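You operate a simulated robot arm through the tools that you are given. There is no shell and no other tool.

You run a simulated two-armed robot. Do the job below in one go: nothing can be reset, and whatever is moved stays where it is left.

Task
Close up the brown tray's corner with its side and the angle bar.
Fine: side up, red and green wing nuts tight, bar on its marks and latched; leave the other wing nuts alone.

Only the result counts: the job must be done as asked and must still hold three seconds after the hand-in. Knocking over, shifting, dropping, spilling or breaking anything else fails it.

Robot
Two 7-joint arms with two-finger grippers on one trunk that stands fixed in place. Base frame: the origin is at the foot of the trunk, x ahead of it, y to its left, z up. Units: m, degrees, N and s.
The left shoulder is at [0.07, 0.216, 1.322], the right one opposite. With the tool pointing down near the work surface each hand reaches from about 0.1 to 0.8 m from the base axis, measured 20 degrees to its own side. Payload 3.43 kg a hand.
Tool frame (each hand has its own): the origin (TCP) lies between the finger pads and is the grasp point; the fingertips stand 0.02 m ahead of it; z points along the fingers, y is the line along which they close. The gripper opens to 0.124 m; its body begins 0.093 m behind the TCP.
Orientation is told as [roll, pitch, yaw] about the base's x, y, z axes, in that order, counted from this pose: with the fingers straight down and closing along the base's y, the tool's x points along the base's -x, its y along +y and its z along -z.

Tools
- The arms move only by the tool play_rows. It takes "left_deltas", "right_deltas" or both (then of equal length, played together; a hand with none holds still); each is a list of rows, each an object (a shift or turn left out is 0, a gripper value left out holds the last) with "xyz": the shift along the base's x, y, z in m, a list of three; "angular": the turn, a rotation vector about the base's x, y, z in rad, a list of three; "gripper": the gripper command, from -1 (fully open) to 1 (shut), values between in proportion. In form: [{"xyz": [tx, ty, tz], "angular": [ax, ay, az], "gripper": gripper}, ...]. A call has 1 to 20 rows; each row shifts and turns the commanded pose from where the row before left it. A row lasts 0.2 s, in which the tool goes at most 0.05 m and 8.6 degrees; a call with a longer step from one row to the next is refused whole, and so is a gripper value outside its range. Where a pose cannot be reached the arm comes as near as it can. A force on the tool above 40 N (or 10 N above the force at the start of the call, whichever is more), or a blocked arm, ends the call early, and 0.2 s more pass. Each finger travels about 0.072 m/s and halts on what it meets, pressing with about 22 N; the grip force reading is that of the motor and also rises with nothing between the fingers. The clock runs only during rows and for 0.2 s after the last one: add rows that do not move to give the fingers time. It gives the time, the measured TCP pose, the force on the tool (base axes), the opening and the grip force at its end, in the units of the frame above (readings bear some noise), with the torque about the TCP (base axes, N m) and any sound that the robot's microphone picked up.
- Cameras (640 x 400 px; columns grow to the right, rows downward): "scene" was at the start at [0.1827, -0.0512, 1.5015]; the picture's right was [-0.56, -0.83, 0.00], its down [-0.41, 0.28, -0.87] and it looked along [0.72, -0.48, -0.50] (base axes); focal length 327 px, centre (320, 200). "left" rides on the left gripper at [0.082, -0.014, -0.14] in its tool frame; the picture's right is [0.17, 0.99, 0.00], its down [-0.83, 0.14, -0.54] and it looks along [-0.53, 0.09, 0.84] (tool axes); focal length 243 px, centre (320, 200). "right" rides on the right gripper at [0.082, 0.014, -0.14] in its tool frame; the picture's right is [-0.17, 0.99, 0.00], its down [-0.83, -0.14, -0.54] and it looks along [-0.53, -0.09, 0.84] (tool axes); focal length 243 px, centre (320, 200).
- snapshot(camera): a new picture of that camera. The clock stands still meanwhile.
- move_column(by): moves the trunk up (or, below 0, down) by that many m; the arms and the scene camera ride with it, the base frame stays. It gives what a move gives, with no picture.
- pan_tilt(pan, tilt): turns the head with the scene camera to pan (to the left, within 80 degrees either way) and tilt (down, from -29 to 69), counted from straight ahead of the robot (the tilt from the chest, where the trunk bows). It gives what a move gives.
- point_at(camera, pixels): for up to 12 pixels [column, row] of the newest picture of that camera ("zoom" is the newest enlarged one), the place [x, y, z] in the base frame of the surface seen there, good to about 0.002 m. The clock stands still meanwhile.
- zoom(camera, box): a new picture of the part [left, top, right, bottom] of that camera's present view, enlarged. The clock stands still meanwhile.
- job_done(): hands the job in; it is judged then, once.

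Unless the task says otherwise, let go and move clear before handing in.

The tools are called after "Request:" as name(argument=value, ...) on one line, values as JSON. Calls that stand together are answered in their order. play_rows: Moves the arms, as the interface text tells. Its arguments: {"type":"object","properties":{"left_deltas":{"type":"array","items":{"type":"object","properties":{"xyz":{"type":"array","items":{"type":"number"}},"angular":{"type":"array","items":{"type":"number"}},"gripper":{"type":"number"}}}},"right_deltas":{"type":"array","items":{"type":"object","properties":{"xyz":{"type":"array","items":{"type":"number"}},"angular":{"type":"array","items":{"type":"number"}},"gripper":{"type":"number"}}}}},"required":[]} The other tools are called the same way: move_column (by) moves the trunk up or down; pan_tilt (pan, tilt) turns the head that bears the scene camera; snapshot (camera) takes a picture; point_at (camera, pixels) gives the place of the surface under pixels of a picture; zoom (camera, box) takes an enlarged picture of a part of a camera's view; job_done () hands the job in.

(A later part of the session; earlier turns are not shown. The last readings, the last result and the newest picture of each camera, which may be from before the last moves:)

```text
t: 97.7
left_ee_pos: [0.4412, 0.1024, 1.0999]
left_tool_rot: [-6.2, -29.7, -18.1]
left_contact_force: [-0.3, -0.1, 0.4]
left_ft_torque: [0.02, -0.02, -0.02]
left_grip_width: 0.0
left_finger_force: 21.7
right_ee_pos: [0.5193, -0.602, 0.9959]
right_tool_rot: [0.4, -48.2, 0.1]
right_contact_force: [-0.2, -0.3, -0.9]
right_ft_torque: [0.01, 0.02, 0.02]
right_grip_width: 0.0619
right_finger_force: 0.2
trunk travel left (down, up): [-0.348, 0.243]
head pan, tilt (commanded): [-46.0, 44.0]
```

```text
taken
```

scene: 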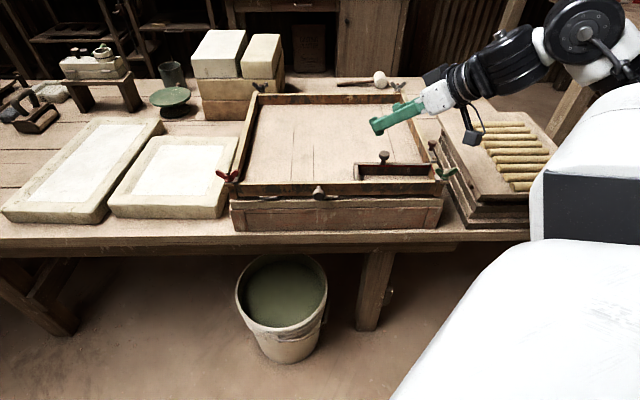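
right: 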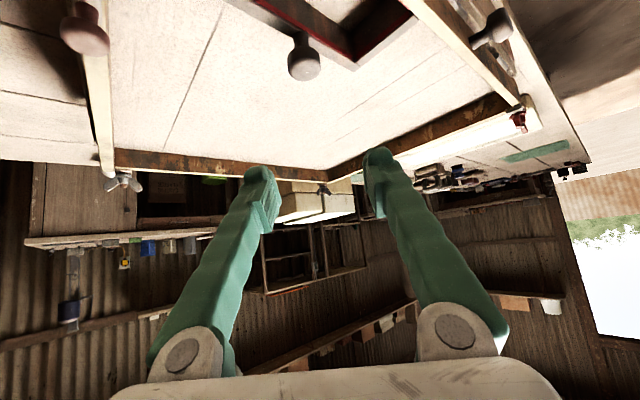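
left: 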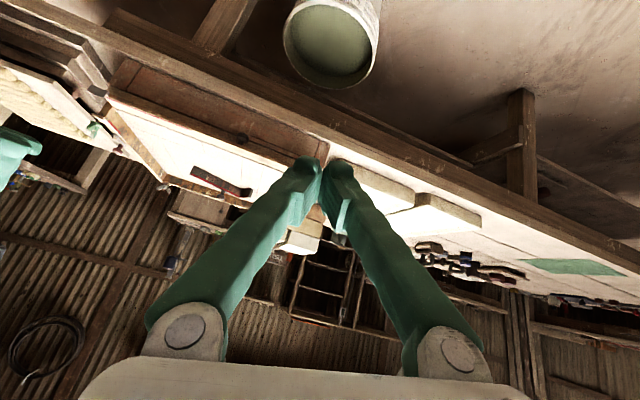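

The bar stands alone on its place. Now I'll straighten the tool, turn to yaw 45° (closing along v) and go above the long arm near u≈0.125.

Request:
play_rows(right_deltas=[{"angular": [0, 0.14, 0], "xyz": [0, 0, 0.005]}, {"angular": [0, 0.14, 0], "xyz": [0, 0, 0.005]}, {"angular": [0, 0.14, 0]}, {"angular": [0, 0.14, 0]}, {"angular": [0, 0.14, 0]}, {"angular": [0, 0.14, 0]}, {"angular": [0, 0, 0.131], "xyz": [-0.0075, -0.0082, 0], "gripper": 0.4}, {"angular": [0, 0, 0.131], "xyz": [-0.0075, -0.0082, 0]}, {"angular": [0, 0, 0.131], "xyz": [-0.0075, -0.0082, 0]}, {"angular": [0, 0, 0.131], "xyz": [-0.0075, -0.0082, 0]}, {"angular": [0, 0, 0.131], "xyz": [-0.0075, -0.0082, 0]}, {"angular": [0, 0, 0.131], "xyz": [-0.0077, -0.0079, 0]}, {"xyz": [0, 0, 0]}])

Request:
snapshot(camera="right")

Request:
zoom(camera="scene", box=[340, 130, 460, 205])

```text
t: 100.5
left_ee_pos: [0.442, 0.1045, 1.0996]
left_tool_rot: [-6.2, -29.7, -18.0]
left_contact_force: [0.0, 1.0, 0.3]
left_ft_torque: [0.01, -0.02, -0.01]
left_grip_width: 0.0
left_finger_force: 22.3
right_ee_pos: [0.4723, -0.6509, 1.0058]
right_tool_rot: [0.4, -0.1, 45.2]
right_contact_force: [0.5, 0.4, 0.3]
right_ft_torque: [0.0, -0.01, 0.0]
right_grip_width: 0.0375
right_finger_force: 0.0
trunk travel left (down, up): [-0.348, 0.243]
head pan, tilt (commanded): [-46.0, 44.0]
```

```text
taken
```

right: 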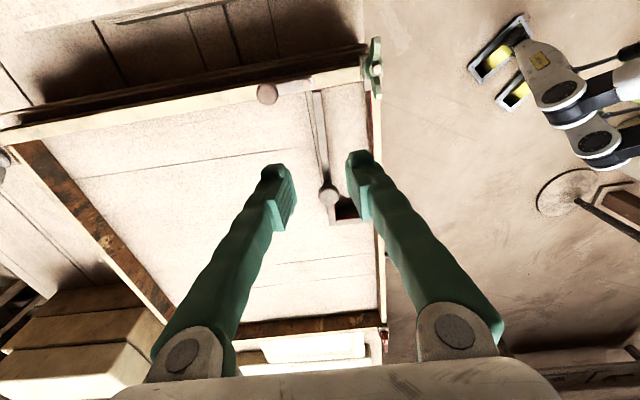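

```text
5.33 times, centred on (400, 168) of scene
```

zoom: 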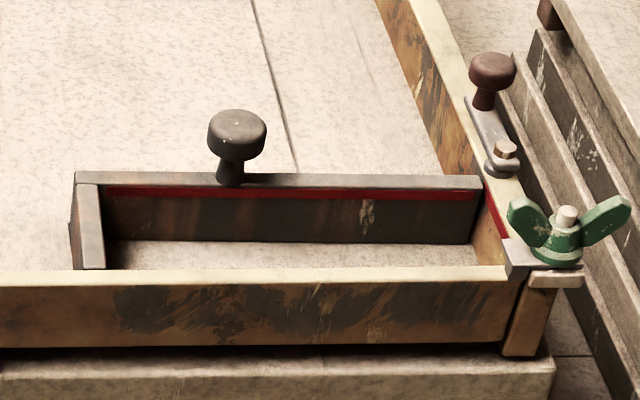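

Now the right camera looks at the bar from above; zooming to see it against the dashed line.

Request:
zoom(camera="right", box=[250, 70, 400, 240])

Request:
point_at(camera="zoom", pixels=[[325, 60], [340, 100], [348, 200], [330, 200], [360, 200], [310, 60], [345, 60], [370, 270], [330, 345], [310, 345], [420, 335], [330, 150]])

```text
2.35 times, centred on (325, 155) of right
```

zoom: 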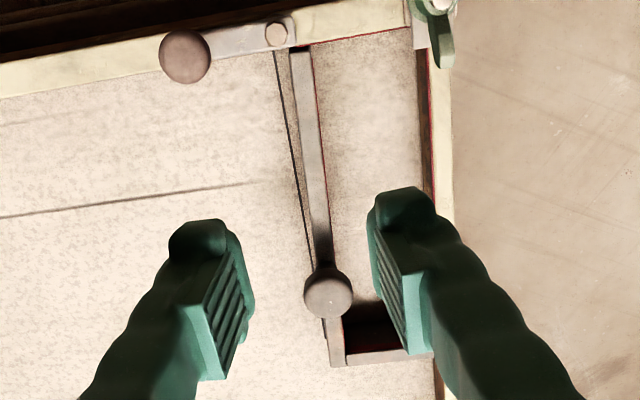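

```text
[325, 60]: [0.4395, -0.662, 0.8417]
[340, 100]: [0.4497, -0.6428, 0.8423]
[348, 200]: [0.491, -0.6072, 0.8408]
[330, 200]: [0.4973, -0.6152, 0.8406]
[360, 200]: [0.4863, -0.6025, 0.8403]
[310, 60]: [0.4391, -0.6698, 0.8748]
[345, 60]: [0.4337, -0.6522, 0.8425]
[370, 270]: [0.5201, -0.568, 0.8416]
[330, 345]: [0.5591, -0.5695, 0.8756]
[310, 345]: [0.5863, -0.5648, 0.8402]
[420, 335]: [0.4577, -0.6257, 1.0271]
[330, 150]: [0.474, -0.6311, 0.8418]
```

The dashed line is visible left of the bar with the gap growing toward the right end, confirming the small skew. I'll zoom tighter to measure it.

Request:
zoom(camera="right", box=[295, 85, 345, 185])

Request:
zoom(camera="right", box=[300, 80, 340, 105])

Request:
point_at(camera="zoom", pixels=[[105, 200], [180, 200], [230, 200], [310, 200], [110, 100], [200, 100], [250, 100], [330, 100]])

```text
4.00 times, centred on (320, 135) of right
```

zoom: 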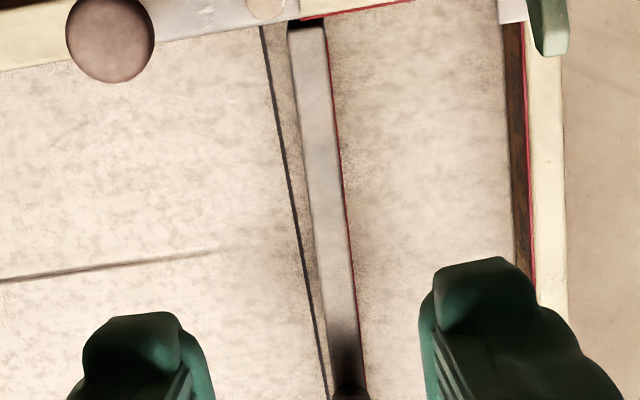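

```text
16.00 times, centred on (320, 92) of right
```

zoom: 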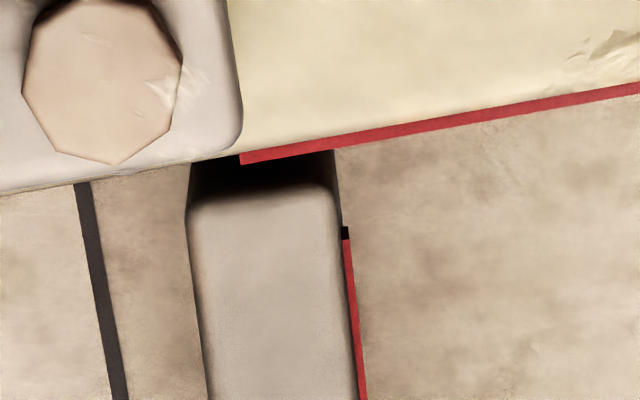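

```text
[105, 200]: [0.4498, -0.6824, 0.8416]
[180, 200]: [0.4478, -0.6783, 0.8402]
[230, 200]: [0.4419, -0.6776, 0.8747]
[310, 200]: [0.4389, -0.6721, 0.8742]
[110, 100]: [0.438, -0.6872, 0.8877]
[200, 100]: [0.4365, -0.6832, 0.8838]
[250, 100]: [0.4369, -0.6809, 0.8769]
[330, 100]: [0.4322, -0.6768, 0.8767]
```

At the right end the bar's outer edge lies about 6 mm short of the dashed line (16x zoom: dash at px 83, bar edge at px 188), at the left nearly on it. I'll descend with open pads astride the long arm and close to square it at the right v.

Request:
play_rows(right_deltas=[{"xyz": [0.001, -0.001, -0.03]}, {"xyz": [0, 0, -0.03]}, {"xyz": [0, 0, -0.03]}, {"xyz": [0, 0, -0.02]}, {"xyz": [0, 0, 0]}])

Request:
snapshot(camera="right")

Request:
zoom(camera="scene", box=[340, 110, 460, 205])

```text
t: 101.7
left_ee_pos: [0.4401, 0.104, 1.1]
left_tool_rot: [-6.2, -29.8, -18.0]
left_contact_force: [-0.3, -0.4, 0.6]
left_ft_torque: [0.02, -0.01, 0.02]
left_grip_width: 0.0
left_finger_force: 22.4
right_ee_pos: [0.475, -0.6518, 0.8951]
right_tool_rot: [0.4, -0.2, 45.1]
right_contact_force: [-0.6, 0.3, 0.0]
right_ft_torque: [-0.01, 0.0, 0.01]
right_grip_width: 0.0373
right_finger_force: 0.1
trunk travel left (down, up): [-0.348, 0.243]
head pan, tilt (commanded): [-46.0, 44.0]
```

```text
taken
```

right: 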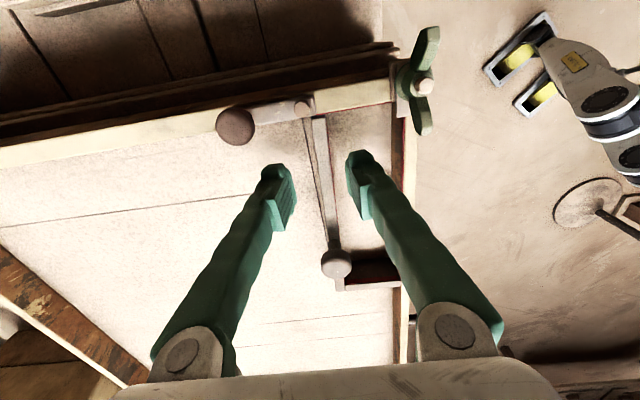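

```text
4.21 times, centred on (400, 158) of scene
```

zoom: 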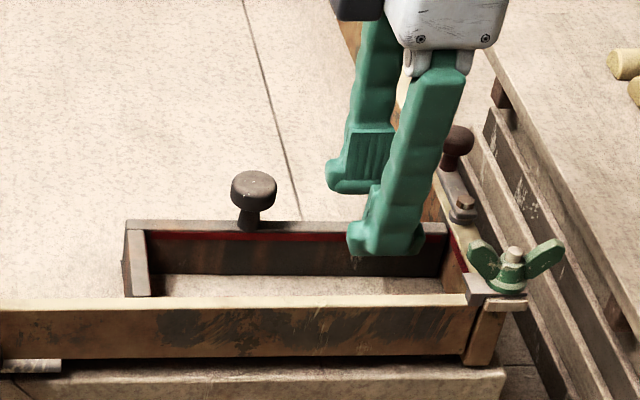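

Aligned astride the long arm. Descend the last 2 cm and close the pads.

Request:
play_rows(right_deltas=[{"xyz": [-0.0007, 0.0007, -0.01]}, {"xyz": [0, 0, -0.009]}, {"xyz": [0, 0, 0], "gripper": 0.6}, {"gripper": 0.7}, {"gripper": 0.78}, {"gripper": 0.85}, {"gripper": 0.9}, {"gripper": 0.9}])

Request:
snapshot(camera="right")

Request:
zoom(camera="scene", box=[340, 110, 460, 205])

```text
t: 103.5
left_ee_pos: [0.4417, 0.1036, 1.0989]
left_tool_rot: [-6.2, -29.7, -18.1]
left_contact_force: [-0.2, 0.4, 0.3]
left_ft_torque: [0.03, 0.0, 0.02]
left_grip_width: 0.0
left_finger_force: 22.1
right_ee_pos: [0.4735, -0.6519, 0.8763]
right_tool_rot: [0.5, 0.0, 45.2]
right_contact_force: [0.9, -0.4, -0.6]
right_ft_torque: [0.0, -0.04, -0.13]
right_grip_width: 0.0091
right_finger_force: 21.5
trunk travel left (down, up): [-0.348, 0.243]
head pan, tilt (commanded): [-46.0, 44.0]
```

```text
taken
```

right: 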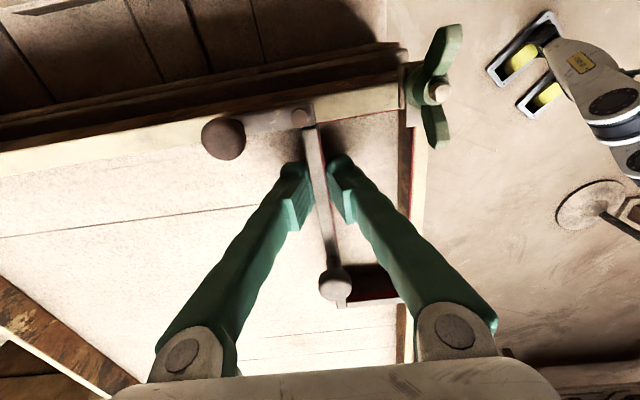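

```text
4.21 times, centred on (400, 158) of scene
```

zoom: 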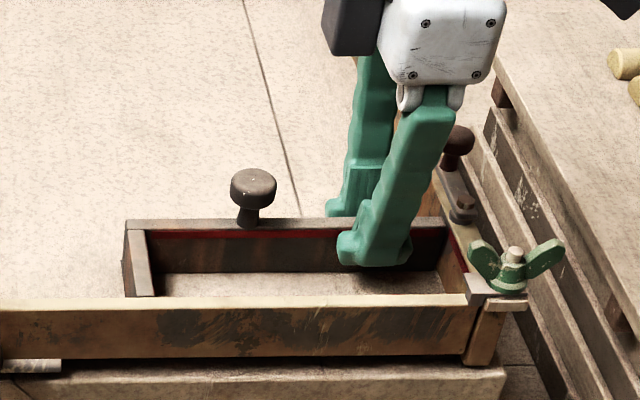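

The pads hold the bar (about 9 mm thick). Let me see the outer edge against the dashed line now.

Request:
zoom(camera="right", box=[290, 115, 330, 150])

Request:
point_at(camera="zoom", pixels=[[150, 150], [200, 150], [250, 150], [290, 150], [330, 150], [150, 250], [200, 250], [250, 250], [300, 250], [350, 250]])

Request:
zoom(camera="right", box=[295, 240, 355, 310])

```text
11.43 times, centred on (310, 132) of right
```

zoom: 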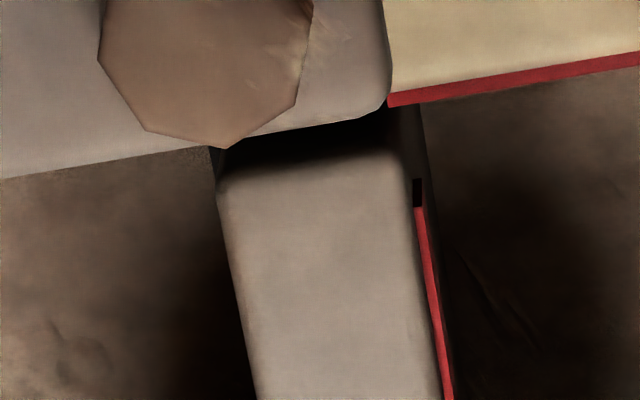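

```text
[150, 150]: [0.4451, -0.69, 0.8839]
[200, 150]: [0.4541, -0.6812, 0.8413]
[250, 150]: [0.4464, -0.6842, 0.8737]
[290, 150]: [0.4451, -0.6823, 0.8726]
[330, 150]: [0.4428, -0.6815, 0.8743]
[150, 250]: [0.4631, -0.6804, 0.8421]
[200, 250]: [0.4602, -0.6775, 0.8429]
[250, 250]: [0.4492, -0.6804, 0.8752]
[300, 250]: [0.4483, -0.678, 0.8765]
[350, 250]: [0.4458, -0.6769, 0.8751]
```

```text
5.71 times, centred on (325, 275) of right
```

zoom: 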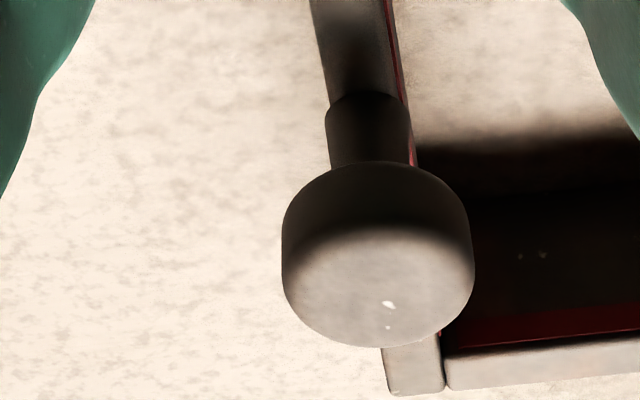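

The bar is now square; by the red mark's end on the right side (px (388,100)) and outer edge v≈0.7997, it needs about +2 mm in v. I'll slide it by that while pinched.

Request:
play_rows(right_deltas=[{"xyz": [0.0008, -0.0008, 0]}, {"xyz": [0.0007, -0.0007, 0]}, {"xyz": [0, 0, 0]}, {"xyz": [0, 0, 0]}])

Request:
zoom(camera="right", box=[290, 115, 330, 150])

Request:
point_at(camera="zoom", pixels=[[250, 200], [300, 200], [350, 200], [400, 200], [240, 250], [420, 250], [250, 300], [420, 300], [395, 98], [440, 90], [300, 300], [320, 165]])

Request:
zoom(camera="scene", box=[340, 150, 380, 190])

Request:
point_at(camera="zoom", pixels=[[300, 128], [280, 180], [295, 260], [254, 200], [258, 230], [262, 280], [350, 170], [350, 200], [350, 230], [305, 295], [420, 200], [450, 220]])

```text
t: 104.5
left_ee_pos: [0.442, 0.1035, 1.0991]
left_tool_rot: [-6.1, -29.7, -18.1]
left_contact_force: [0.4, -0.6, -0.2]
left_ft_torque: [0.0, 0.01, 0.01]
left_grip_width: 0.0
left_finger_force: 21.6
right_ee_pos: [0.4756, -0.6527, 0.8767]
right_tool_rot: [0.4, -0.1, 45.1]
right_contact_force: [0.6, 1.1, 0.5]
right_ft_torque: [-0.04, 0.03, 0.05]
right_grip_width: 0.0093
right_finger_force: 22.3
trunk travel left (down, up): [-0.348, 0.243]
head pan, tilt (commanded): [-46.0, 44.0]
```

```text
11.43 times, centred on (310, 132) of right
```

zoom: 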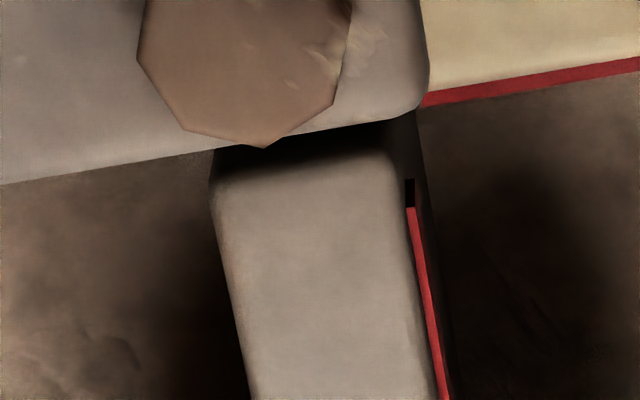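

```text
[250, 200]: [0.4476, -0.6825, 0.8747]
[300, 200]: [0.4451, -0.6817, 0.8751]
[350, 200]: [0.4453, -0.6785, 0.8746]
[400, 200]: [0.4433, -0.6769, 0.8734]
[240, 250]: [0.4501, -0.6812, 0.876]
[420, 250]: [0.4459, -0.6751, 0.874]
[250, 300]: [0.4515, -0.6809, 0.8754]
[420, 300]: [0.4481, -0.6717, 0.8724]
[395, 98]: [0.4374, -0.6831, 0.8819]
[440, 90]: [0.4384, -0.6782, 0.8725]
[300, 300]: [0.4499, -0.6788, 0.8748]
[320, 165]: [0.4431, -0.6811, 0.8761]
```

```text
10.00 times, centred on (360, 170) of scene
```

zoom: 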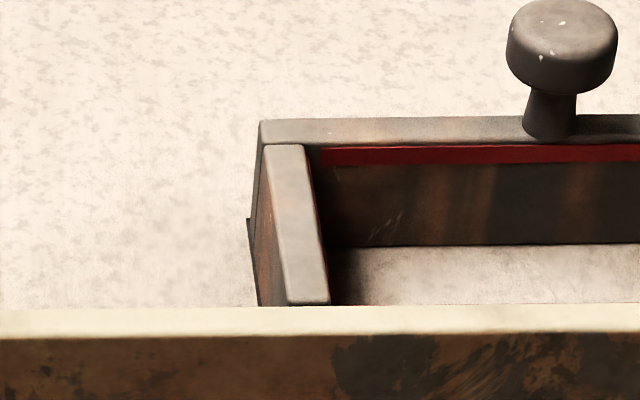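

```text
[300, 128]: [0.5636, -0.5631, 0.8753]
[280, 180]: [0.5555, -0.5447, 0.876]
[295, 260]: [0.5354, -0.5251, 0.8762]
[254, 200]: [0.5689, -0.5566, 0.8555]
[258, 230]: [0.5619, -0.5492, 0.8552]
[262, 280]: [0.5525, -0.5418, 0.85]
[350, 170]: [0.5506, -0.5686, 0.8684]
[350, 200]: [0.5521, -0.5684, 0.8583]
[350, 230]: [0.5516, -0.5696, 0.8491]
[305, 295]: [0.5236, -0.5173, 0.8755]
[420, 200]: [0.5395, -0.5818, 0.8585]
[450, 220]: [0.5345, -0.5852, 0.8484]
```

The bar now sits square on its marks (inner face v≈0.792 all along, outer ≈0.801, short face u≈-0.0105, dash just visible at its foot). I'll open the pads gently and lift straight off.

Request:
play_rows(right_deltas=[{"gripper": 0.75}, {"gripper": 0.6}, {"gripper": 0.4}, {"xyz": [0, 0, 0]}, {"xyz": [0, 0, 0.02]}, {"xyz": [0, 0, 0.03]}, {"xyz": [0, 0, 0.04]}, {"xyz": [0, 0, 0.04]}, {"xyz": [0, 0, 0]}])

Request:
snapshot(camera="right")

Request:
zoom(camera="right", box=[230, 60, 400, 230])

Request:
zoom(camera="scene", box=[340, 130, 460, 205])

```text
t: 106.5
left_ee_pos: [0.4403, 0.1037, 1.0996]
left_tool_rot: [-6.0, -29.7, -18.1]
left_contact_force: [-0.4, -0.6, 0.0]
left_ft_torque: [0.01, 0.02, -0.04]
left_grip_width: 0.0
left_finger_force: 21.5
right_ee_pos: [0.4729, -0.6517, 1.0061]
right_tool_rot: [0.4, 0.0, 45.1]
right_contact_force: [-1.1, 0.7, 0.7]
right_ft_torque: [0.0, 0.02, 0.0]
right_grip_width: 0.0374
right_finger_force: 0.1
trunk travel left (down, up): [-0.348, 0.243]
head pan, tilt (commanded): [-46.0, 44.0]
```

```text
taken
```

right: 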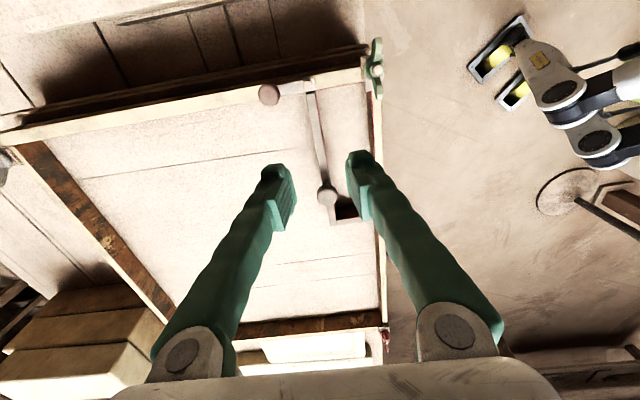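

```text
2.35 times, centred on (315, 145) of right
```

zoom: 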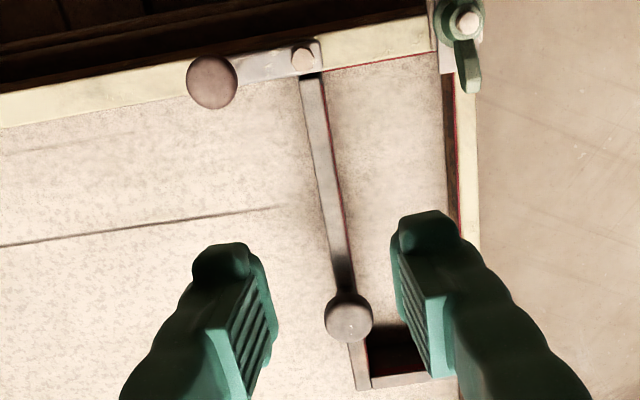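

```text
5.33 times, centred on (400, 168) of scene
```

zoom: 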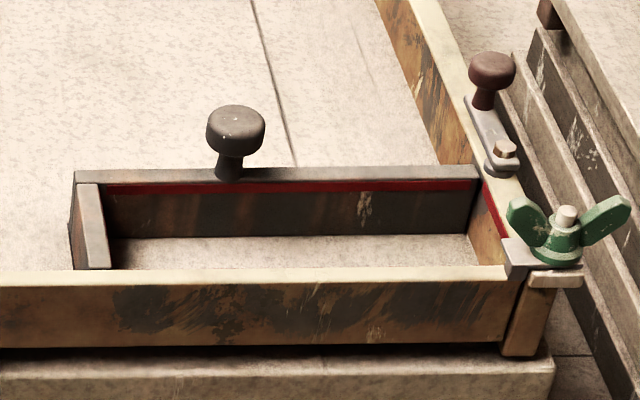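

The dashed line is now covered by the bar's outer edge. Zooming in to verify the right end and its relation to the latch.

Request:
zoom(camera="right", box=[295, 75, 335, 110])

Request:
point_at(camera="zoom", pixels=[[190, 60], [80, 80], [150, 40], [230, 200], [300, 200], [200, 200], [330, 200], [280, 130], [340, 120], [250, 60], [190, 30], [190, 90]])

Request:
zoom(camera="right", box=[250, 75, 310, 115])

Request:
point_at(camera="zoom", pixels=[[210, 200], [130, 200], [290, 200], [210, 120], [210, 280], [400, 150], [520, 120], [520, 100]])

```text
11.43 times, centred on (315, 92) of right
```

zoom: 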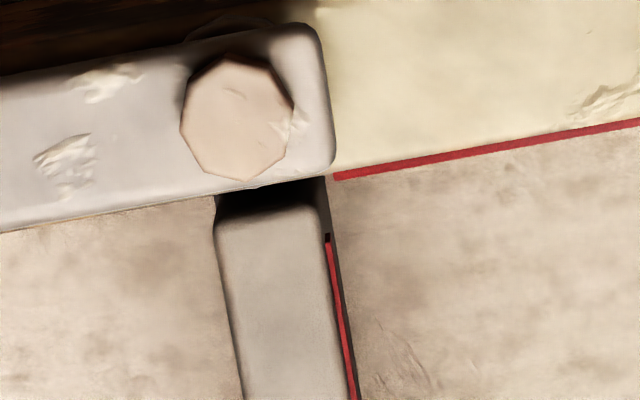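

```text
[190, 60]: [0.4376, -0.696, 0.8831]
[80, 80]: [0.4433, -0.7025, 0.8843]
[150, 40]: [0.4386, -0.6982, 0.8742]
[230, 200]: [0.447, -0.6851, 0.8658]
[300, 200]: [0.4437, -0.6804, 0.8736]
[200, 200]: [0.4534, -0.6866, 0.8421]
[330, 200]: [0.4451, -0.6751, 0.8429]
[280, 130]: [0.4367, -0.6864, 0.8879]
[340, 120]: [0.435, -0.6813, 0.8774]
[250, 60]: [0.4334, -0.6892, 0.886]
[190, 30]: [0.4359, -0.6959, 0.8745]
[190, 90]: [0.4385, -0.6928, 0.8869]
```

```text
10.00 times, centred on (280, 95) of right
```

zoom: 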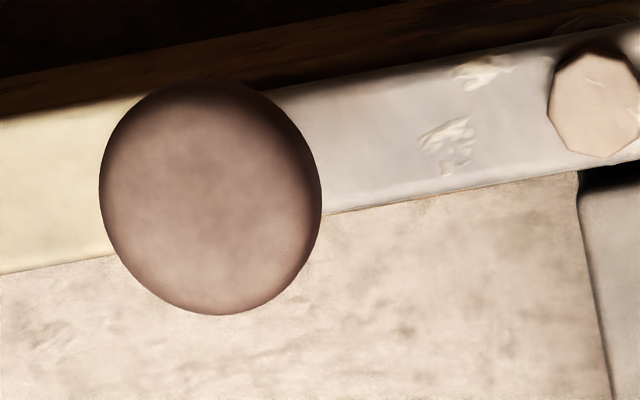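

```text
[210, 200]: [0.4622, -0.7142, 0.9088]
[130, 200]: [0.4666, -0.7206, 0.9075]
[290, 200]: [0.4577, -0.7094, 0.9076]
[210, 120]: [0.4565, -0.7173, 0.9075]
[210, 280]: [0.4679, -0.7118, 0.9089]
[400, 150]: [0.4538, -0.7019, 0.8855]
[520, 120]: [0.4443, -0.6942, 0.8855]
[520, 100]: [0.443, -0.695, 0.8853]
```

The bar's inner edge lines up with the red mark's end on the right side (px 333 vs 330) — it's on its marks. Now the latch: knob at (0.462,-0.7145), pivot at (0.437,-0.689); it must swing 90° CCW to lie over the bar. I'll turn the tool to yaw -50° with a 20° outward tilt and go above the latch knob.

Request:
play_rows(right_deltas=[{"angular": [0, 0, -0.138], "gripper": 0.2}, {"angular": [0, 0, -0.138]}, {"angular": [0, 0, -0.138]}, {"angular": [0, 0, -0.138]}, {"angular": [0, 0, -0.138]}, {"angular": [0, 0, -0.138]}, {"angular": [0, 0, -0.138]}, {"angular": [0, 0, -0.138]}, {"angular": [0, 0, -0.138]}, {"angular": [0, 0, -0.138]}, {"angular": [0, 0, -0.138]}, {"angular": [0, 0, -0.138]}, {"angular": [-0.0896, -0.0752, 0], "xyz": [-0.003, -0.015, 0]}, {"angular": [-0.0896, -0.0752, 0], "xyz": [-0.003, -0.016, 0]}, {"angular": [-0.0896, -0.0752, 0], "xyz": [-0.003, -0.016, 0]}, {"xyz": [-0.0017, -0.0158, 0]}, {"xyz": [0, 0, 0]}])

Request:
snapshot(camera="right")

Request:
snapshot(camera="scene")

```text
t: 110.1
left_ee_pos: [0.4408, 0.1036, 1.1002]
left_tool_rot: [-6.3, -29.7, -18.0]
left_contact_force: [-0.5, 0.5, 0.4]
left_ft_torque: [0.05, 0.01, 0.0]
left_grip_width: 0.0
left_finger_force: 21.9
right_ee_pos: [0.4635, -0.714, 1.0054]
right_tool_rot: [0.4, -20.2, -49.8]
right_contact_force: [0.3, 0.0, 0.2]
right_ft_torque: [0.02, -0.02, 0.0]
right_grip_width: 0.0494
right_finger_force: 0.1
trunk travel left (down, up): [-0.348, 0.243]
head pan, tilt (commanded): [-46.0, 44.0]
```

```text
taken
```

right: 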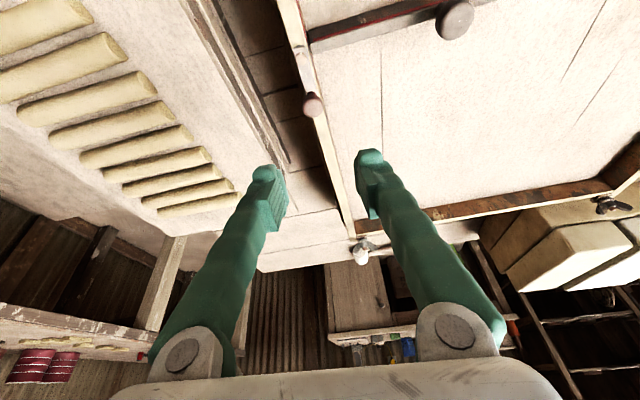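

```text
taken
```

scene: 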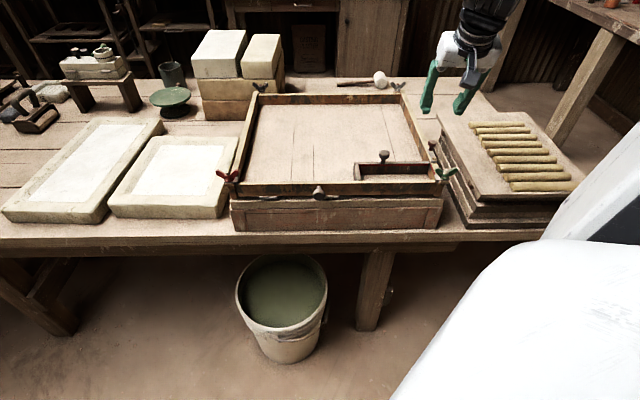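

Positioned above the latch knob (px (313,105)). Descending with the fingers on either side of it.

Request:
play_rows(right_deltas=[{"xyz": [-0.0005, -0.0003, -0.025]}, {"xyz": [0, 0, -0.025]}, {"xyz": [0, 0, -0.02]}, {"xyz": [0, 0, -0.015]}, {"xyz": [0, 0, 0]}])

Request:
zoom(camera="right", box=[230, 80, 430, 220])

Request:
zoom(camera="scene", box=[390, 90, 480, 190])

```text
t: 111.3
left_ee_pos: [0.4402, 0.1045, 1.0999]
left_tool_rot: [-6.2, -29.7, -17.9]
left_contact_force: [0.5, -0.1, -0.5]
left_ft_torque: [0.0, 0.01, -0.02]
left_grip_width: 0.0
left_finger_force: 21.8
right_ee_pos: [0.4632, -0.7147, 0.921]
right_tool_rot: [0.5, -20.2, -49.7]
right_contact_force: [-0.5, 0.1, 0.0]
right_ft_torque: [0.02, 0.0, 0.03]
right_grip_width: 0.0496
right_finger_force: 0.0
trunk travel left (down, up): [-0.348, 0.243]
head pan, tilt (commanded): [-46.0, 44.0]
```

```text
2.86 times, centred on (330, 150) of right
```

zoom: 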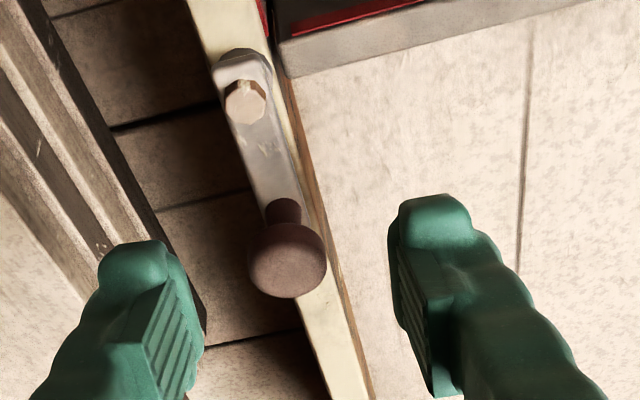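

```text
4.00 times, centred on (435, 140) of scene
```

zoom: 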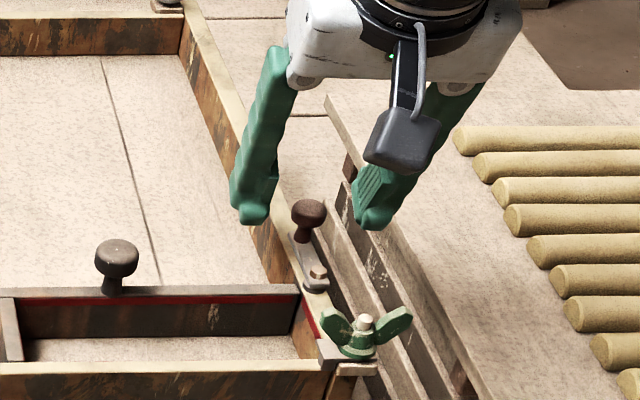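

The knob is centred between the pads. Lower 1.2 cm and close on it.

Request:
play_rows(right_deltas=[{"xyz": [0, 0, -0.011]}, {"xyz": [0, 0, 0], "gripper": 0.5}, {"gripper": 0.7}, {"gripper": 1}, {"gripper": 1}, {"gripper": 1}])

Request:
zoom(camera="right", box=[230, 80, 430, 220])

```text
t: 112.7
left_ee_pos: [0.4416, 0.1038, 1.0992]
left_tool_rot: [-6.2, -29.8, -18.0]
left_contact_force: [0.6, -0.6, 0.6]
left_ft_torque: [-0.01, -0.04, 0.0]
left_grip_width: 0.0
left_finger_force: 22.1
right_ee_pos: [0.4636, -0.7163, 0.9103]
right_tool_rot: [0.5, -20.2, -49.8]
right_contact_force: [1.6, 2.3, -2.1]
right_ft_torque: [-0.1, 0.09, -0.06]
right_grip_width: 0.0182
right_finger_force: 45.1
trunk travel left (down, up): [-0.348, 0.243]
head pan, tilt (commanded): [-46.0, 44.0]
```

```text
2.86 times, centred on (330, 150) of right
```

zoom: 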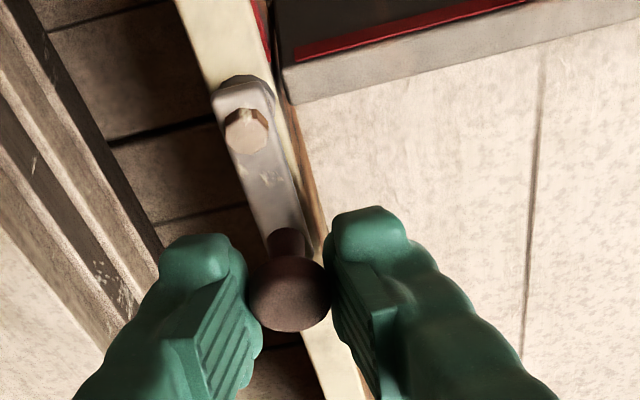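

Knob gripped. Now I'll swing it along the arc about the pivot (CCW), first three small steps to feel the resistance.

Request:
play_rows(right_deltas=[{"xyz": [0.00368, 0.00426, 0], "angular": [0, 0, 0.08]}, {"xyz": [0.00297, 0.00478, 0], "angular": [0, 0, 0.08]}, {"xyz": [0.00218, 0.00519, 0], "angular": [0, 0, 0.08]}, {"xyz": [0, 0, 0]}])

Request:
zoom(camera="right", box=[230, 80, 430, 220])

Request:
zoom(camera="scene", box=[390, 100, 480, 200])

```text
t: 113.5
left_ee_pos: [0.4428, 0.1018, 1.0984]
left_tool_rot: [-6.1, -29.6, -18.0]
left_contact_force: [0.0, 1.1, -0.3]
left_ft_torque: [-0.06, 0.04, -0.01]
left_grip_width: 0.0002
left_finger_force: 22.0
right_ee_pos: [0.4719, -0.7045, 0.9042]
right_tool_rot: [0.2, -19.9, -37.1]
right_contact_force: [5.2, -9.4, -17.5]
right_ft_torque: [0.14, 0.24, 0.22]
right_grip_width: 0.0128
right_finger_force: 44.8
trunk travel left (down, up): [-0.348, 0.243]
head pan, tilt (commanded): [-46.0, 44.0]
stopped in row 4 (right hand): the force on the tool passed its limit at 45 N (the readings are from after the stop); the commanded pose is now the measured one
```

```text
2.86 times, centred on (330, 150) of right
```

zoom: 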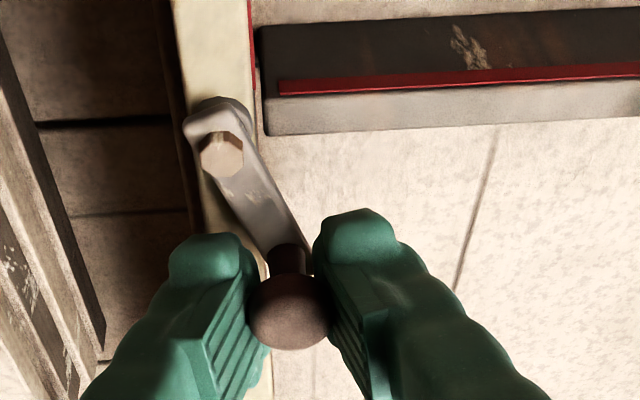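

```text
4.00 times, centred on (435, 150) of scene
```

zoom: 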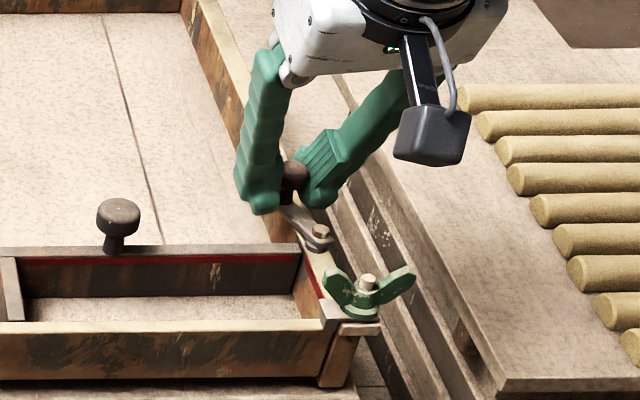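

The latch does swing (about 21° so far); the pads slid under the mushroom head onto the stem and pulled, tripping the force limit. I'll loosen to a fork (≈26 mm), raise 6 mm, and continue pushing along the arc.

Request:
play_rows(right_deltas=[{"gripper": 0.75}, {"gripper": 0.58}, {"xyz": [-0.001, 0.0005, 0.004]}, {"xyz": [-0.001, 0.0005, 0.003]}, {"xyz": [0, 0, 0]}])

Request:
zoom(camera="right", box=[230, 80, 430, 220])

```text
t: 114.7
left_ee_pos: [0.4405, 0.1037, 1.099]
left_tool_rot: [-6.2, -29.7, -18.0]
left_contact_force: [-0.2, -0.2, 0.0]
left_ft_torque: [0.02, -0.01, -0.01]
left_grip_width: 0.0
left_finger_force: 21.8
right_ee_pos: [0.4687, -0.7023, 0.9162]
right_tool_rot: [0.3, -20.1, -37.1]
right_contact_force: [-0.9, 0.1, 0.1]
right_ft_torque: [0.0, -0.01, 0.03]
right_grip_width: 0.0259
right_finger_force: 0.1
trunk travel left (down, up): [-0.348, 0.243]
head pan, tilt (commanded): [-46.0, 44.0]
```

```text
2.86 times, centred on (330, 150) of right
```

zoom: 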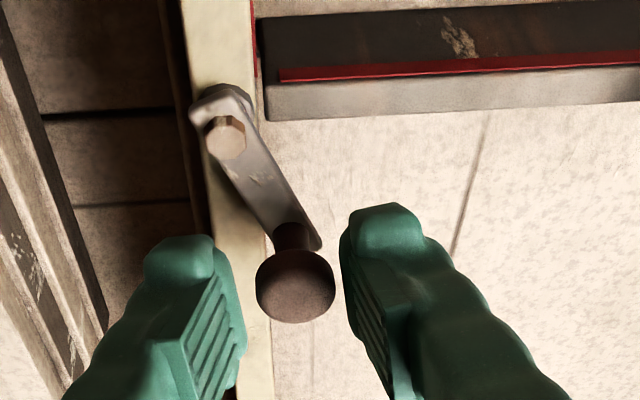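

Fork around the knob is free of load. Continue along the arc with the fork, turning the tool with it.

Request:
play_rows(right_deltas=[{"xyz": [0.0022, 0.0045, -0.003], "angular": [0, 0, 0.1]}, {"xyz": [0.001, 0.0056, 0], "angular": [0, 0, 0.1]}, {"xyz": [0.00015, 0.0056, 0], "angular": [0, 0, 0.1]}, {"xyz": [-0.00075, 0.0055, 0], "angular": [0, 0, 0.1]}, {"xyz": [0, 0, 0]}])

Request:
zoom(camera="right", box=[230, 80, 430, 220])

```text
t: 115.9
left_ee_pos: [0.4412, 0.1047, 1.0999]
left_tool_rot: [-6.2, -29.7, -18.1]
left_contact_force: [-0.4, 0.0, -0.2]
left_ft_torque: [-0.02, -0.01, -0.01]
left_grip_width: 0.0001
left_finger_force: 22.2
right_ee_pos: [0.4722, -0.6802, 0.9123]
right_tool_rot: [0.3, -20.1, -14.1]
right_contact_force: [-0.1, -0.2, -0.1]
right_ft_torque: [0.01, 0.0, 0.02]
right_grip_width: 0.0263
right_finger_force: 0.1
trunk travel left (down, up): [-0.348, 0.243]
head pan, tilt (commanded): [-46.0, 44.0]
```

```text
2.86 times, centred on (330, 150) of right
```

zoom: 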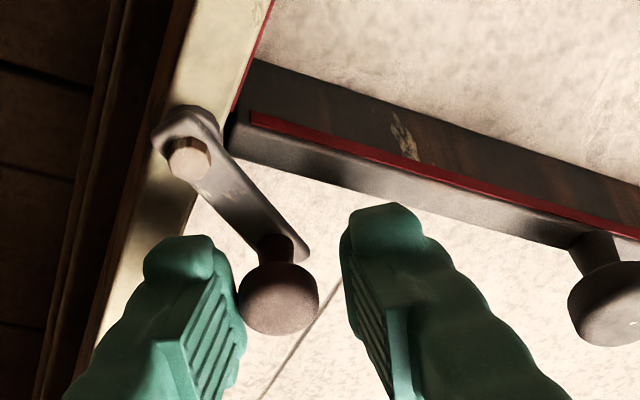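

The latch follows smoothly. Continue with the next arc steps toward the bar.

Request:
play_rows(right_deltas=[{"xyz": [-0.0016, 0.0054, 0], "angular": [0, 0, 0.1]}, {"xyz": [-0.0024, 0.0051, 0], "angular": [0, 0, 0.1]}, {"xyz": [-0.0032, 0.0046, 0], "angular": [0, 0, 0.1]}, {"xyz": [0, 0, 0]}])

Request:
zoom(camera="right", box=[230, 80, 430, 220])

Request:
zoom(camera="scene", box=[390, 120, 470, 200])

```text
t: 116.9
left_ee_pos: [0.4408, 0.1037, 1.1004]
left_tool_rot: [-6.3, -29.8, -18.1]
left_contact_force: [-0.5, -0.2, 0.2]
left_ft_torque: [0.0, 0.01, 0.0]
left_grip_width: 0.0001
left_finger_force: 22.4
right_ee_pos: [0.4644, -0.6661, 0.913]
right_tool_rot: [0.3, -20.2, 3.2]
right_contact_force: [0.8, -0.7, 1.0]
right_ft_torque: [0.0, 0.01, 0.0]
right_grip_width: 0.0263
right_finger_force: 0.0
trunk travel left (down, up): [-0.348, 0.243]
head pan, tilt (commanded): [-46.0, 44.0]
```

```text
2.86 times, centred on (330, 150) of right
```

zoom: 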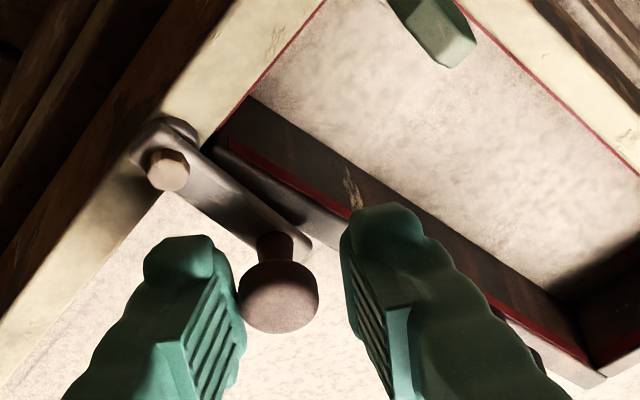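

```text
5.00 times, centred on (430, 160) of scene
```

zoom: 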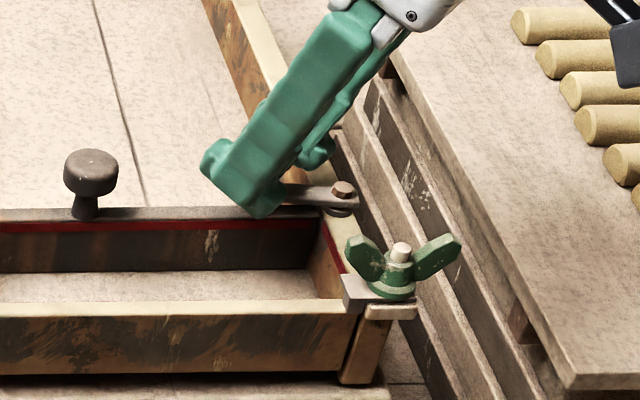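

The latch strip now lies almost over the bar. A few more degrees until it stops.

Request:
play_rows(right_deltas=[{"xyz": [-0.00384, 0.0041, 0], "angular": [0, 0, 0.08]}, {"xyz": [-0.0022, 0.0018, 0], "angular": [0, 0, 0.05]}, {"xyz": [0, 0, 0]}])

Request:
zoom(camera="right", box=[230, 80, 430, 220])

Request:
zoom(camera="scene", box=[390, 120, 470, 200])

```text
t: 117.7
left_ee_pos: [0.4409, 0.1035, 1.098]
left_tool_rot: [-6.1, -29.6, -18.0]
left_contact_force: [-0.2, 0.1, -1.4]
left_ft_torque: [0.04, 0.01, 0.0]
left_grip_width: 0.0001
left_finger_force: 22.0
right_ee_pos: [0.4603, -0.6612, 0.9126]
right_tool_rot: [0.3, -20.2, 10.4]
right_contact_force: [0.7, -5.7, 2.2]
right_ft_torque: [-0.09, -0.01, -0.01]
right_grip_width: 0.0288
right_finger_force: 2.3
trunk travel left (down, up): [-0.348, 0.243]
head pan, tilt (commanded): [-46.0, 44.0]
```

```text
2.86 times, centred on (330, 150) of right
```

zoom: 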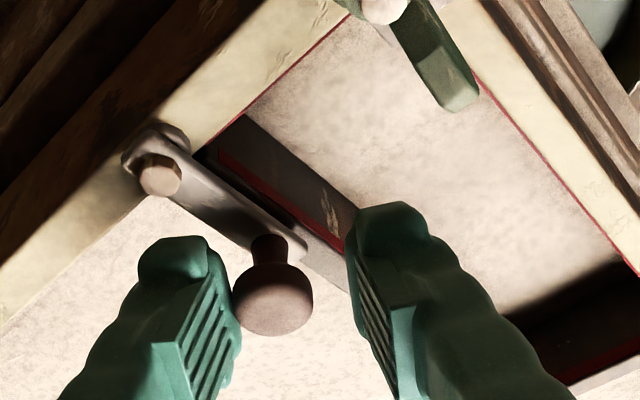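

```text
5.00 times, centred on (430, 160) of scene
```

zoom: 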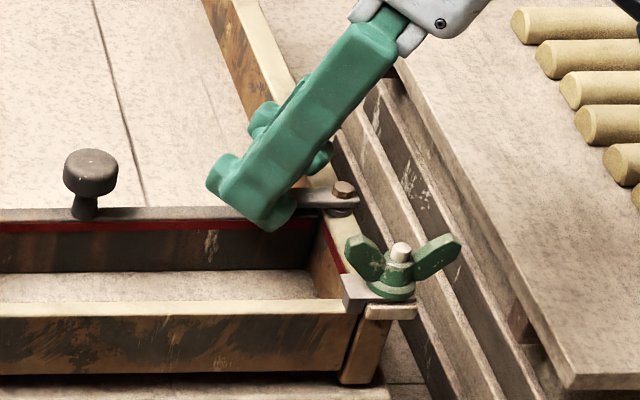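

A small resistance (≈6 N) shows. I'll push a little more along the tangent to find the stop.

Request:
play_rows(right_deltas=[{"xyz": [-0.0018, 0.0024, 0], "angular": [0, 0, 0.03]}, {"xyz": [-0.0018, 0.0022, 0], "angular": [0, 0, 0.03]}, {"xyz": [0, 0, 0]}])

Request:
zoom(camera="right", box=[230, 80, 430, 220])

Request:
zoom(camera="scene", box=[390, 120, 470, 200])

```text
t: 118.5
left_ee_pos: [0.4416, 0.1022, 1.099]
left_tool_rot: [-6.1, -29.5, -18.1]
left_contact_force: [-0.3, -0.5, -0.7]
left_ft_torque: [0.0, -0.01, 0.03]
left_grip_width: 0.0001
left_finger_force: 21.9
right_ee_pos: [0.4571, -0.6562, 0.912]
right_tool_rot: [0.3, -20.2, 13.9]
right_contact_force: [9.2, -16.5, 5.2]
right_ft_torque: [-0.25, -0.17, 0.01]
right_grip_width: 0.0361
right_finger_force: 9.1
trunk travel left (down, up): [-0.348, 0.243]
head pan, tilt (commanded): [-46.0, 44.0]
```

```text
2.86 times, centred on (330, 150) of right
```

zoom: 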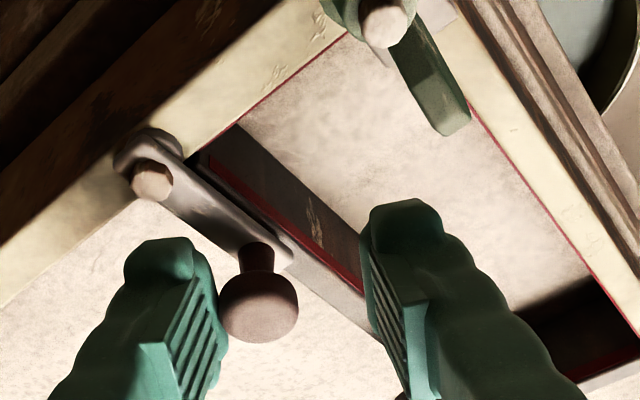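

```text
5.00 times, centred on (430, 160) of scene
```

zoom: 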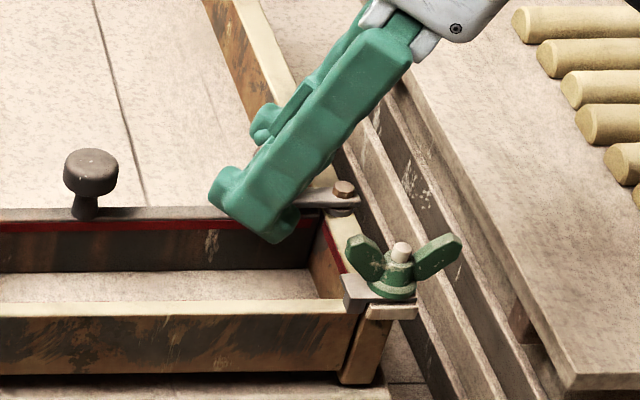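

Firm resistance (≈19 N) with the strip aligned along the bar: the latch seems at its stop. I'll back off, lift clear and inspect.

Request:
play_rows(right_deltas=[{"xyz": [0.0025, -0.003, 0]}, {"xyz": [0.001, -0.002, 0], "gripper": 0.3}, {"xyz": [0, 0, 0]}, {"xyz": [0, 0, 0.02]}, {"xyz": [0, 0, 0.03]}, {"xyz": [0, 0, 0.04]}, {"xyz": [0.03, -0.02, 0.03]}, {"xyz": [0.04, -0.02, 0]}, {"xyz": [0, 0, 0]}])

Request:
snapshot(camera="right")

Request:
zoom(camera="scene", box=[390, 120, 470, 200])

```text
t: 120.5
left_ee_pos: [0.4411, 0.1041, 1.1007]
left_tool_rot: [-6.1, -29.7, -18.0]
left_contact_force: [-0.3, 0.5, 0.6]
left_ft_torque: [0.02, 0.0, -0.01]
left_grip_width: 0.0002
left_finger_force: 21.8
right_ee_pos: [0.5288, -0.7005, 1.0342]
right_tool_rot: [0.3, -20.1, 13.8]
right_contact_force: [-0.5, 0.1, -0.1]
right_ft_torque: [0.0, -0.01, 0.0]
right_grip_width: 0.0432
right_finger_force: 0.1
trunk travel left (down, up): [-0.348, 0.243]
head pan, tilt (commanded): [-46.0, 44.0]
```

```text
taken
```

right: 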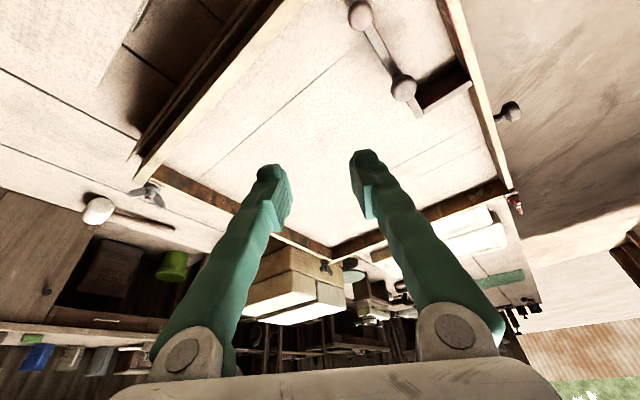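

```text
5.00 times, centred on (430, 160) of scene
```

zoom: 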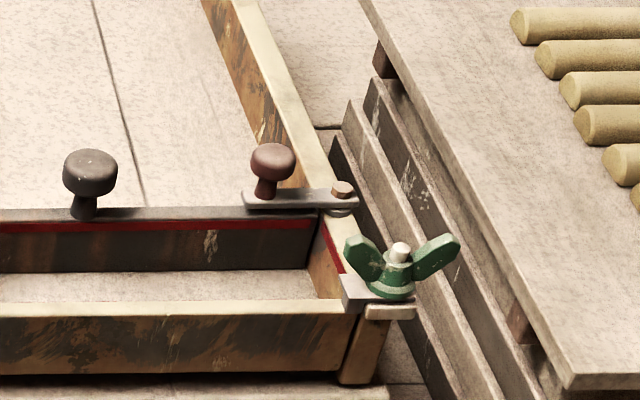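

The latch strip now lies across over the bar's end. I'll measure the latch knob position and the bar again.

Request:
point_at(camera="zoom", pixels=[[272, 155], [272, 165], [300, 195], [250, 197], [342, 188], [265, 190], [200, 213], [230, 213], [310, 222], [180, 250], [300, 245], [340, 210]])

Request:
zoom(camera="right", box=[330, 0, 490, 130])

Request:
point_at(camera="zoom", pixels=[[150, 50], [175, 65], [210, 135], [255, 220], [300, 290], [330, 350], [340, 355], [420, 300], [240, 205], [265, 195], [120, 45], [320, 340]])

```text
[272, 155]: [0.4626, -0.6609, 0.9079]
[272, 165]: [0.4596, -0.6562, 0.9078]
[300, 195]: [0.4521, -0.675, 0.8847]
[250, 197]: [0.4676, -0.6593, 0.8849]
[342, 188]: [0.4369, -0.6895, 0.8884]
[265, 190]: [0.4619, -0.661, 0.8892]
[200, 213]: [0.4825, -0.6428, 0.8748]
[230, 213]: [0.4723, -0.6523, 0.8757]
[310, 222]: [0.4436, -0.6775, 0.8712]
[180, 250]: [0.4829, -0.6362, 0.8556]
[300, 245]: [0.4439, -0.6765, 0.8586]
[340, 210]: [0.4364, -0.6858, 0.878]
```

```text
3.08 times, centred on (410, 65) of right
```

zoom: 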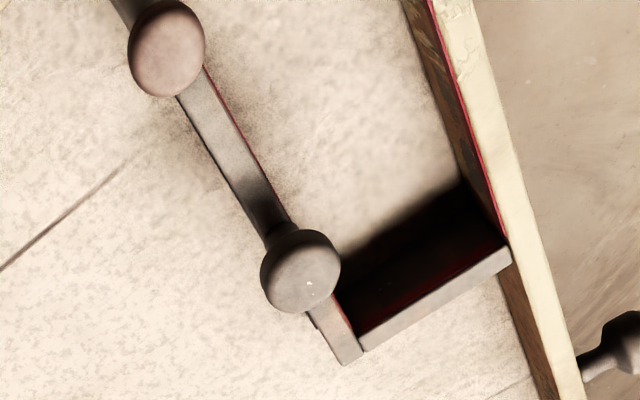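

```text
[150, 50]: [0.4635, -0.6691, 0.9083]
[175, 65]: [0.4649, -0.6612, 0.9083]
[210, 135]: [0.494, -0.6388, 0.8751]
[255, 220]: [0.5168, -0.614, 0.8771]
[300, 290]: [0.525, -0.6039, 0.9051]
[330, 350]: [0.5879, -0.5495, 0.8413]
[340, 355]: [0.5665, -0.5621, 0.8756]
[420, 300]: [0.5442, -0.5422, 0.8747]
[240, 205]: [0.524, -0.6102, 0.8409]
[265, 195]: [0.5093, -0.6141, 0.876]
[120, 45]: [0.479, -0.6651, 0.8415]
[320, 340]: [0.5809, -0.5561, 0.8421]
```

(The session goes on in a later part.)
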